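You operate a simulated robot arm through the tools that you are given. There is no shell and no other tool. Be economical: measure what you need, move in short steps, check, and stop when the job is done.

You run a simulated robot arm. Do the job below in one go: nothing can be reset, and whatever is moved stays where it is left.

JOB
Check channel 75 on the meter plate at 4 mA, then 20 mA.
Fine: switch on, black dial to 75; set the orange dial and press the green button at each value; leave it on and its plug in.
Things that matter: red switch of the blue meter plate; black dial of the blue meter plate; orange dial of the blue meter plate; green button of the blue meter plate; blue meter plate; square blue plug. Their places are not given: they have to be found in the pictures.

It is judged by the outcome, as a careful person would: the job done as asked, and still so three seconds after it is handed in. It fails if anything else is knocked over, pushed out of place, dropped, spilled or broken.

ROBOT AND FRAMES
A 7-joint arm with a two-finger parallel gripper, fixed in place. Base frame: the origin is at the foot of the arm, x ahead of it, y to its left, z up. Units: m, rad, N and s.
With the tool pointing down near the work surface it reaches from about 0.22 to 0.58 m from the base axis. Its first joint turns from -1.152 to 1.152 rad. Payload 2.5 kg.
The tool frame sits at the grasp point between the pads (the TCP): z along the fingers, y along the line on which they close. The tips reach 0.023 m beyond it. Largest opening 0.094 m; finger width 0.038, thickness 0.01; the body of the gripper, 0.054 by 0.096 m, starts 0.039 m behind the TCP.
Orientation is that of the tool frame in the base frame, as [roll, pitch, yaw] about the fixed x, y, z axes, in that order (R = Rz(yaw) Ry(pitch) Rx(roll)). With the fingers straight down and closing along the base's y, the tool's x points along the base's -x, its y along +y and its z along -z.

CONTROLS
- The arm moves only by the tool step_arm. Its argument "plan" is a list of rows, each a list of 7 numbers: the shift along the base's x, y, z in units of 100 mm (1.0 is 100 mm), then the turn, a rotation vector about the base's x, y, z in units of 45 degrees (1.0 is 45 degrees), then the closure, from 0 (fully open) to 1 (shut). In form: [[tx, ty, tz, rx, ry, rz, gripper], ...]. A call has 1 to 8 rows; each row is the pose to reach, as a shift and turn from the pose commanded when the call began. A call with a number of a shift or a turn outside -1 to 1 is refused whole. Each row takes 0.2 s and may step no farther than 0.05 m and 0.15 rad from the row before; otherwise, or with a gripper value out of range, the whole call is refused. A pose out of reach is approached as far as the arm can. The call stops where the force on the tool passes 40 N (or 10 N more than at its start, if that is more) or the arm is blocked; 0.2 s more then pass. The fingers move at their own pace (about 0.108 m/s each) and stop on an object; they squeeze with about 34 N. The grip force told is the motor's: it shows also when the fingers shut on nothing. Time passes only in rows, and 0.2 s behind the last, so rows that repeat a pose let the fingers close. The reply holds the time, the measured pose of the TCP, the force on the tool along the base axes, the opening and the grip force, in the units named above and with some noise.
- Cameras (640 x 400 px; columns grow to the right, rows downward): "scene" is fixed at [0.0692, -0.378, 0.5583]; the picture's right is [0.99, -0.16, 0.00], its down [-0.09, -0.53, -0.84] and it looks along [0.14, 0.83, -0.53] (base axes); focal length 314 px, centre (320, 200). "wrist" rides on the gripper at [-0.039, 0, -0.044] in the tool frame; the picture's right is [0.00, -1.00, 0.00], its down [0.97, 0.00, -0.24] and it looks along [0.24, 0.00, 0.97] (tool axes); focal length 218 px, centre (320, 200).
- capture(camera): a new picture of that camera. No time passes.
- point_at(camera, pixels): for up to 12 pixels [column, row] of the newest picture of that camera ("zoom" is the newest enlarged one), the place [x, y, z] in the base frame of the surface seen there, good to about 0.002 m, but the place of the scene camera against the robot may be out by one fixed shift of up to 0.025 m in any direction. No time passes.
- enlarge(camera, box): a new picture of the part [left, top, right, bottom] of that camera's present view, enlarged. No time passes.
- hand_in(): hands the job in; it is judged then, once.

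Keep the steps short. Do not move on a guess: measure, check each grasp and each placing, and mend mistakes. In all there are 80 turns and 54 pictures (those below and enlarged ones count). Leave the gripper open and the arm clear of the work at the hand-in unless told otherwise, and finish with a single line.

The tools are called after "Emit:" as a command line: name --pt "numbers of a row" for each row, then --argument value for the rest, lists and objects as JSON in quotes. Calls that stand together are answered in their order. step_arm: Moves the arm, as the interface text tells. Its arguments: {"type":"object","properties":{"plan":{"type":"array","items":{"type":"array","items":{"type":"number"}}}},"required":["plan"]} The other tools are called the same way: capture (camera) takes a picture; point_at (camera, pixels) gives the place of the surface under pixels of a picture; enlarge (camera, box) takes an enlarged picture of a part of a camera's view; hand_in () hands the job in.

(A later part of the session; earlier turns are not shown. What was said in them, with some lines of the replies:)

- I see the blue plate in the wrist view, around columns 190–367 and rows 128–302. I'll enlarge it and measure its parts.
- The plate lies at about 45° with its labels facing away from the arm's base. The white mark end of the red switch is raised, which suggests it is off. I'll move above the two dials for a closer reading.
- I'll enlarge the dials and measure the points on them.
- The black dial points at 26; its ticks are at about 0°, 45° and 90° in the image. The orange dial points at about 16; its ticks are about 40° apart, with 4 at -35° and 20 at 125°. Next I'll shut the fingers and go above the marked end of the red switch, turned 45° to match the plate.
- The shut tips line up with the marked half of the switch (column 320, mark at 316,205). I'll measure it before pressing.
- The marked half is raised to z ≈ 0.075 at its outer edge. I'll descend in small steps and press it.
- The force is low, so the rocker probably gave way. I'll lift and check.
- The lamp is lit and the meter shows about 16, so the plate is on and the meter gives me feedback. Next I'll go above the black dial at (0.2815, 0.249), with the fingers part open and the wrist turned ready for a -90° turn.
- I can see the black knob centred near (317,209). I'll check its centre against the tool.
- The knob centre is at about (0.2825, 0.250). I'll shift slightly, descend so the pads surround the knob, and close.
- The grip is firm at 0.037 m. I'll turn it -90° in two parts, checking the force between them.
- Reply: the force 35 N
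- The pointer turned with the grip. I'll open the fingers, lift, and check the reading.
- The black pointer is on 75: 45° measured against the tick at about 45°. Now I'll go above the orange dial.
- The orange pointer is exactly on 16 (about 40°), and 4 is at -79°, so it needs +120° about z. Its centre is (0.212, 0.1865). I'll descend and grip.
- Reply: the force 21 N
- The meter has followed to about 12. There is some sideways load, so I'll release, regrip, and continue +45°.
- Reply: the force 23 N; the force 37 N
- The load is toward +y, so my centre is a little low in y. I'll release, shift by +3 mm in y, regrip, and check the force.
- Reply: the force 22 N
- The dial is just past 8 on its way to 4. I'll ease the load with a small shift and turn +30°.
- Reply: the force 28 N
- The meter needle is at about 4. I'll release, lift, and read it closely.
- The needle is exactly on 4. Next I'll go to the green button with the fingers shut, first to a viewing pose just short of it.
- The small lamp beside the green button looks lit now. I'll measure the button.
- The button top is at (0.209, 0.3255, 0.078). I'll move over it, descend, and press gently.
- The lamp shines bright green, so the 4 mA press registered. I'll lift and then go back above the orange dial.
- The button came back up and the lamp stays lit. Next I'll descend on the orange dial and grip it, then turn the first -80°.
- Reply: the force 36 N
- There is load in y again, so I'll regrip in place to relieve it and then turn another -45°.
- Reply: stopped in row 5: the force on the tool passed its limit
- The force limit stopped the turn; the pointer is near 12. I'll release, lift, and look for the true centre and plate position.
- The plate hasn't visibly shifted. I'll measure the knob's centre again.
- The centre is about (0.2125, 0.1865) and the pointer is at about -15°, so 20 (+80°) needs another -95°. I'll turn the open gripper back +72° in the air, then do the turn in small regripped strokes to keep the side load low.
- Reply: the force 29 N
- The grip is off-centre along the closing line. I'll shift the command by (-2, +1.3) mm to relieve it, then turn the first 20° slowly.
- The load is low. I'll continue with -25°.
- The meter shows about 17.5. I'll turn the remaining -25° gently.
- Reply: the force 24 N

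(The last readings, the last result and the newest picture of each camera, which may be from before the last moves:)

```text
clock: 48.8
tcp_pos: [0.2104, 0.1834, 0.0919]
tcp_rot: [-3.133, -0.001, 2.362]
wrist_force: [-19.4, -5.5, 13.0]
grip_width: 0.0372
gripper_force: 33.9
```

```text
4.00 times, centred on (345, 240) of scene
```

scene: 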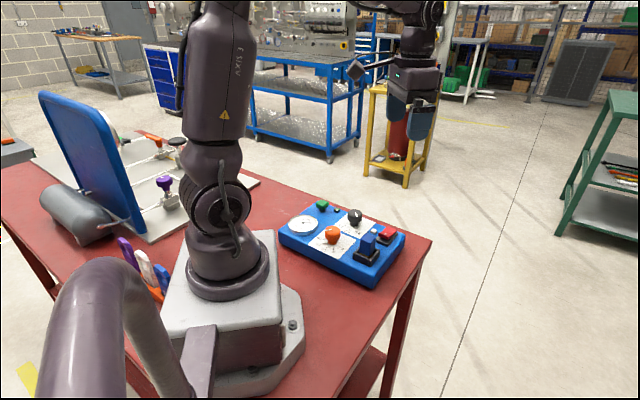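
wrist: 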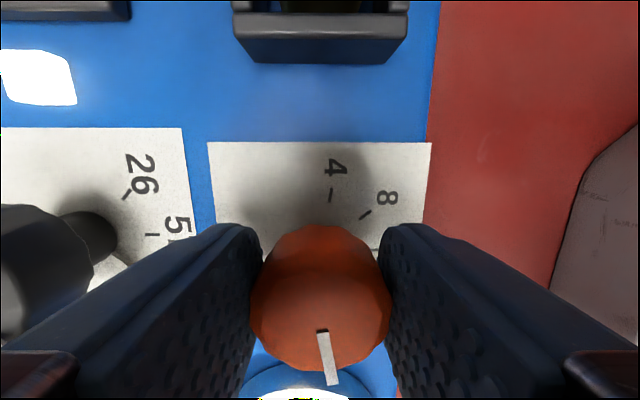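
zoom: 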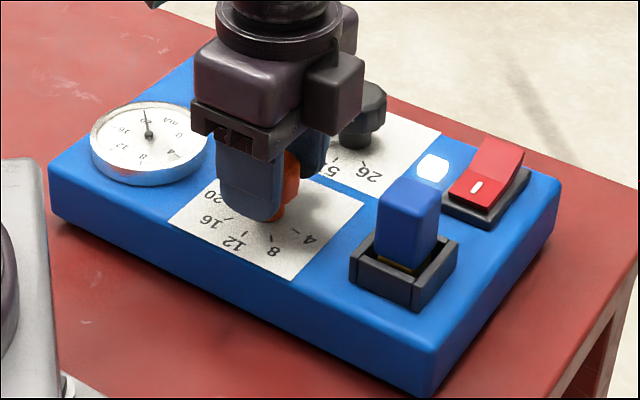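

The meter shows about 20. I'll release, lift, and read it closely.

Emit:
step_arm --pt "0 0 0 0 0 0 0.5" --pt "0 0 0 0 0 0 0.3" --pt "0 0 0.3 0 0 0 0.3" --pt "0 0 0.6 0 0 0 0.3" --pt "0 0 0.9 0 0 0 0.3" --pt "0 0 0.9 0 0 0 0.3"

Emit:
capture --camera "wrist"

Emit:
enlarge --camera "wrist" --box '[240, 130, 400, 360]'

```text
clock: 50.2
tcp_pos: [0.2123, 0.1851, 0.1812]
tcp_rot: [-3.138, 0.0, 2.362]
wrist_force: [-0.5, 0.4, 0.0]
grip_width: 0.0659
gripper_force: 0.0
```

```text
18 pictures are left
```

wrist: 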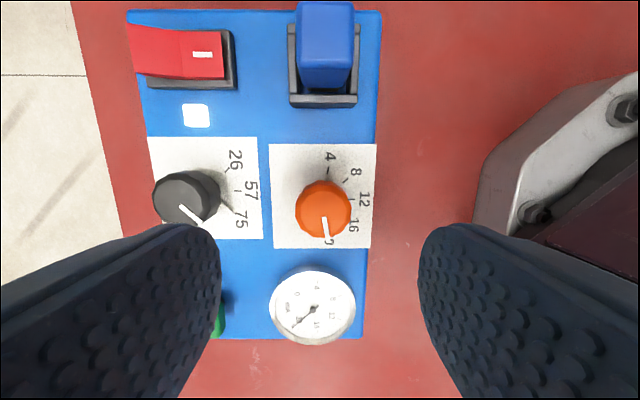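

```text
1.74 times, centred on (320, 245) of wrist
```

zoom: 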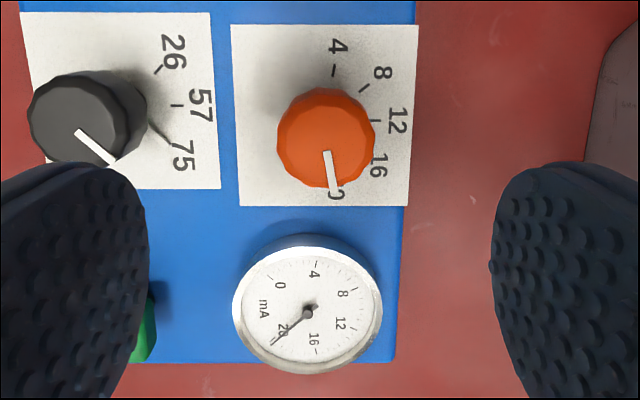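

Emit:
enlarge --camera "wrist" --box '[265, 265, 361, 350]'

```text
4.71 times, centred on (313, 308) of wrist
```

zoom: 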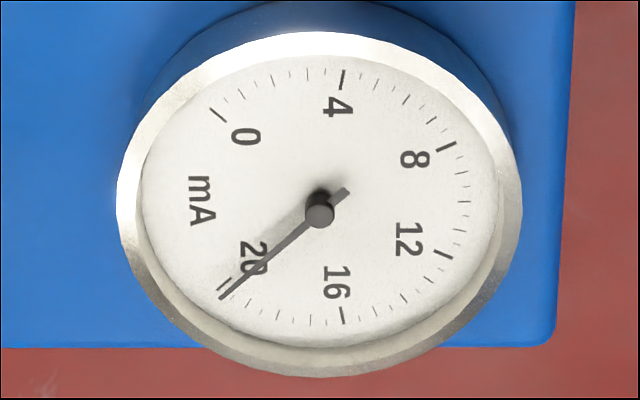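

The needle reads about 19.7, so the dial is 2–3° short of 20. I'll regrip and add a very small turn.

Emit:
step_arm --pt "-0.008 -0.006 -0.3 0 0 0 0.3" --pt "-0.008 -0.006 -0.6 0 0 0 0.3" --pt "-0.008 -0.006 -0.8 0 0 0 0.3" --pt "-0.008 -0.006 -0.9 0 0 0 0.3" --pt "-0.008 -0.006 -0.9 0 0 0 0.6" --pt "-0.008 -0.006 -0.9 0 0 0 0.8" --pt "-0.008 -0.006 -0.9 0 0 0 0.8"

Emit:
step_arm --pt "0 0 0 0 0 -0.03 0.8" --pt "0 0 0 0 0 -0.06 0.8" --pt "0 0 0 0 0 -0.06 0.8"

Emit:
enlarge --camera "scene" --box '[285, 208, 331, 240]'

```text
clock: 51.8
tcp_pos: [0.2103, 0.1844, 0.0911]
tcp_rot: [-3.135, 0.0, 2.364]
wrist_force: [-0.2, -0.6, -0.3]
grip_width: 0.0371
gripper_force: 34.2
```

```text
clock: 52.6
tcp_pos: [0.2102, 0.1839, 0.0905]
tcp_rot: [-3.137, 0.0, 2.317]
wrist_force: [-6.0, -2.6, 0.1]
grip_width: 0.0375
gripper_force: 34.0
```

```text
12.50 times, centred on (308, 224) of scene
```

zoom: 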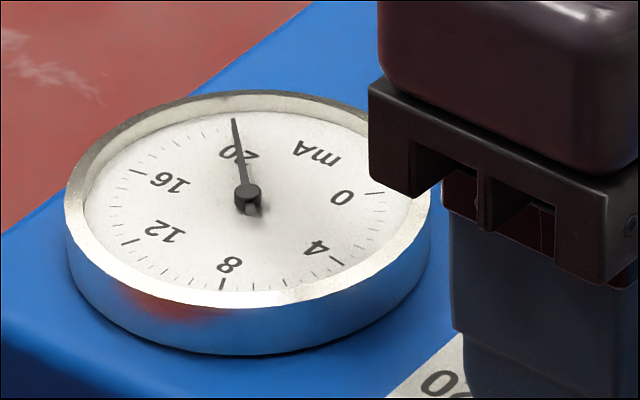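

The needle now covers the 20 tick. I'll release, lift, and confirm.

Emit:
step_arm --pt "0 0 0 0 0 0 0.5" --pt "0 0 0 0 0 0 0.3" --pt "0 0 0.3 0 0 0 0.3" --pt "0 0 0.6 0 0 0 0.3" --pt "0 0 0.9 0 0 0 0.3" --pt "0 0 0.9 0 0 0 0.3"

Emit:
enlarge --camera "wrist" --box '[265, 265, 361, 350]'

```text
clock: 54.0
tcp_pos: [0.2103, 0.1841, 0.1797]
tcp_rot: [-3.137, 0.0, 2.315]
wrist_force: [0.0, -0.5, 0.2]
grip_width: 0.0655
gripper_force: 0.0
```

```text
4.71 times, centred on (313, 308) of wrist
```

zoom: 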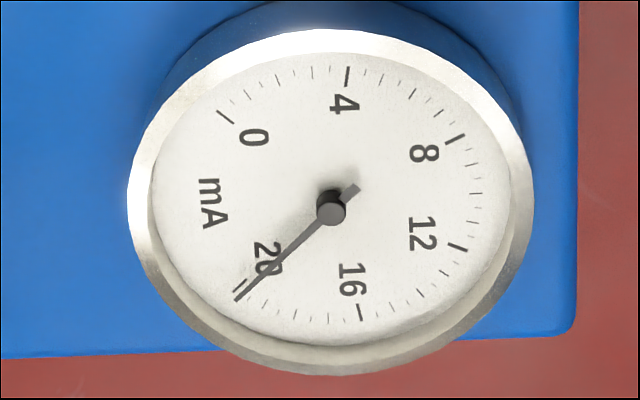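

With the needle's height parallax allowed for, it sits on 20. Next I'll shut the fingers and move to the green button again.

Emit:
step_arm --pt "0 0.3 0 0 0 0 0.6" --pt "0 0.6 0 0 0 0 1" --pt "0 0.95 0 0 0 0 1" --pt "0 0.95 0 0 0 0 1"

Emit:
step_arm --pt "-0.01 0.2 0 0 0 0 1" --pt "-0.02 0.455 0 0 0 0 1" --pt "-0.02 0.455 0 0 0 0 1"

Emit:
capture --camera "wrist"

```text
clock: 55.0
tcp_pos: [0.211, 0.2817, 0.182]
tcp_rot: [-3.137, 0.0, 2.316]
wrist_force: [0.1, 0.4, 0.2]
grip_width: 0.0001
gripper_force: 34.1
```

```text
clock: 55.8
tcp_pos: [0.2097, 0.3256, 0.1829]
tcp_rot: [-3.139, -0.002, 2.317]
wrist_force: [-2.1, 0.2, -0.2]
grip_width: 0.0
gripper_force: 34.2
```

```text
13 pictures are left
```

wrist: 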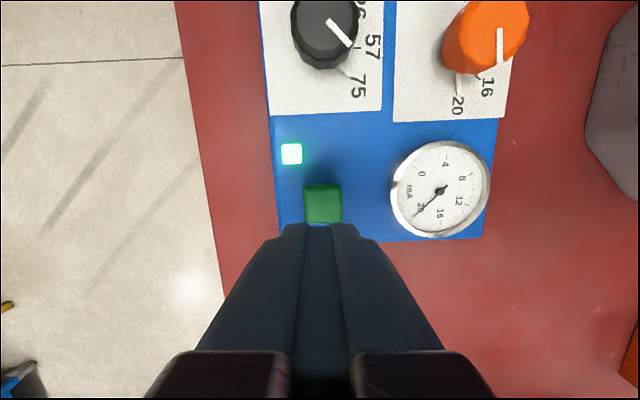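

Emit:
point_at --camera "wrist" --pixels '[[310, 203], [336, 203], [323, 203], [323, 192], [323, 216]]'

Emit:
enlarge --camera "wrist" --box '[380, 130, 500, 240]'

```text
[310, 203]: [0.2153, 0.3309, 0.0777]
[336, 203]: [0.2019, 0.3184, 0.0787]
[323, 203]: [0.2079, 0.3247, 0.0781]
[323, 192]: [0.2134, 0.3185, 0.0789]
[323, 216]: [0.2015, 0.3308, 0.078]
```

```text
3.64 times, centred on (440, 185) of wrist
```

zoom: 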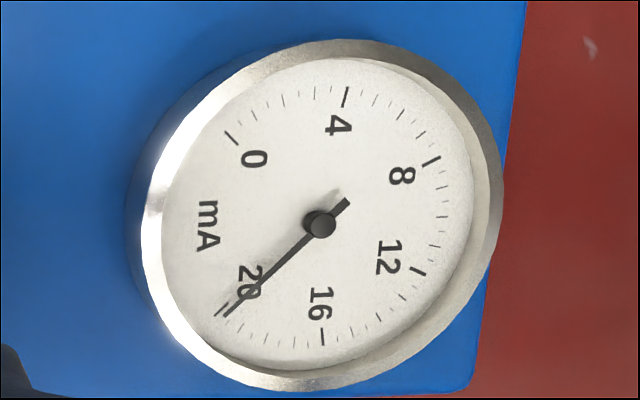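

The needle is on 20 within about 0.1 mA once parallax is allowed for. The button's centre is (0.208, 0.3247). I'll press it.

Emit:
step_arm --pt "-0.018 -0.008 -0.4 0 0 0 1" --pt "-0.018 -0.008 -0.75 0 0 0 1" --pt "-0.018 -0.008 -0.82 0 0 0 1" --pt "-0.018 -0.008 -0.85 0 0 0 1" --pt "-0.018 -0.008 -0.885 0 0 0 1"

Emit:
enlarge --camera "scene" --box '[270, 180, 420, 280]'

```text
clock: 57.0
tcp_pos: [0.2074, 0.3256, 0.0937]
tcp_rot: [-3.139, 0.0, 2.316]
wrist_force: [1.1, 0.1, 3.3]
grip_width: 0.0
gripper_force: 34.1
```

```text
4.00 times, centred on (345, 230) of scene
```

zoom: 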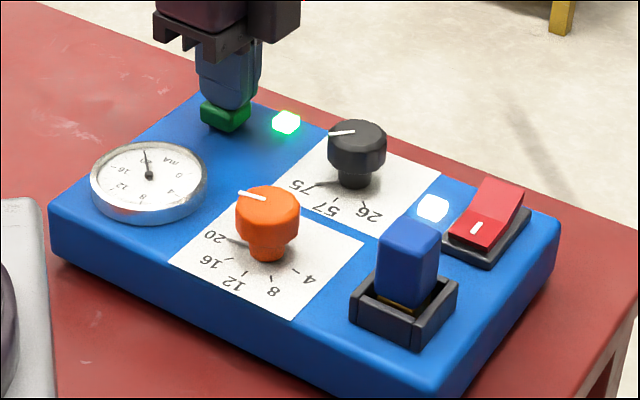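

The press matches the first one in depth, force and lamp. I'll lift clear, open, and take a last look.

Emit:
step_arm --pt "0 0 0.1 0 0 0 1" --pt "0 0 0.4 0 0 0 1" --pt "0 0 0.85 0 0 0 0.5" --pt "0.2 0 1.0 0 0 0 0" --pt "0.5 0 1.0 0 0 0 0" --pt "0.9 -0.1 1.0 0 0 0 0" --pt "0.9 -0.1 1.0 0 0 0 0"

Emit:
capture --camera "scene"

Emit:
enlarge --camera "scene" --box '[270, 180, 420, 280]'

```text
clock: 58.6
tcp_pos: [0.2979, 0.3132, 0.1916]
tcp_rot: [-3.137, 0.001, 2.315]
wrist_force: [1.1, 0.4, 0.7]
grip_width: 0.0941
gripper_force: 0.1
```

```text
10 pictures are left
```

scene: 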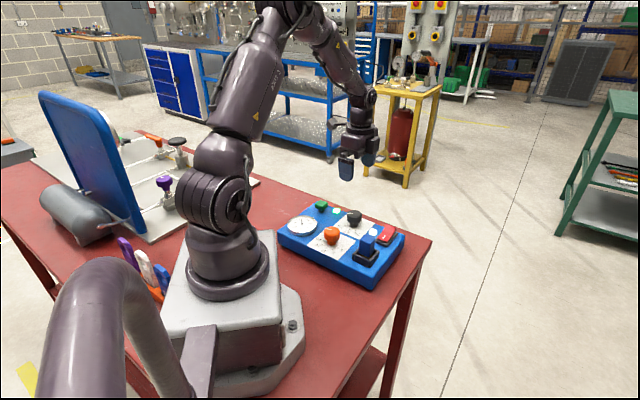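

```text
4.00 times, centred on (345, 230) of scene
```

zoom: 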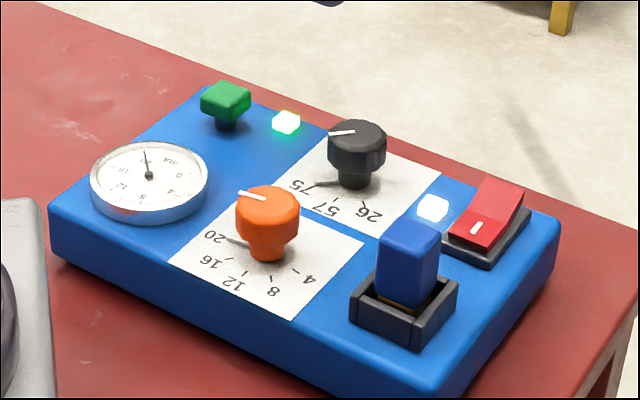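

The switch is on with its lamp lit, black is at 75, orange is at 20, both presses were made, the plug is in, and the arm is clear with the gripper open. Handing in.

Emit:
hand_in

```text
The job is handed in.
```

Channel 75 was checked at 4 mA and then 20 mA, with the meter reading each value before the green press, and the plate was left on with its plug in; the lamp was still lit from the first press, so the second is confirmed only by matching depth and force, and turning the dials may have shifted the plate by 1–2 mm.
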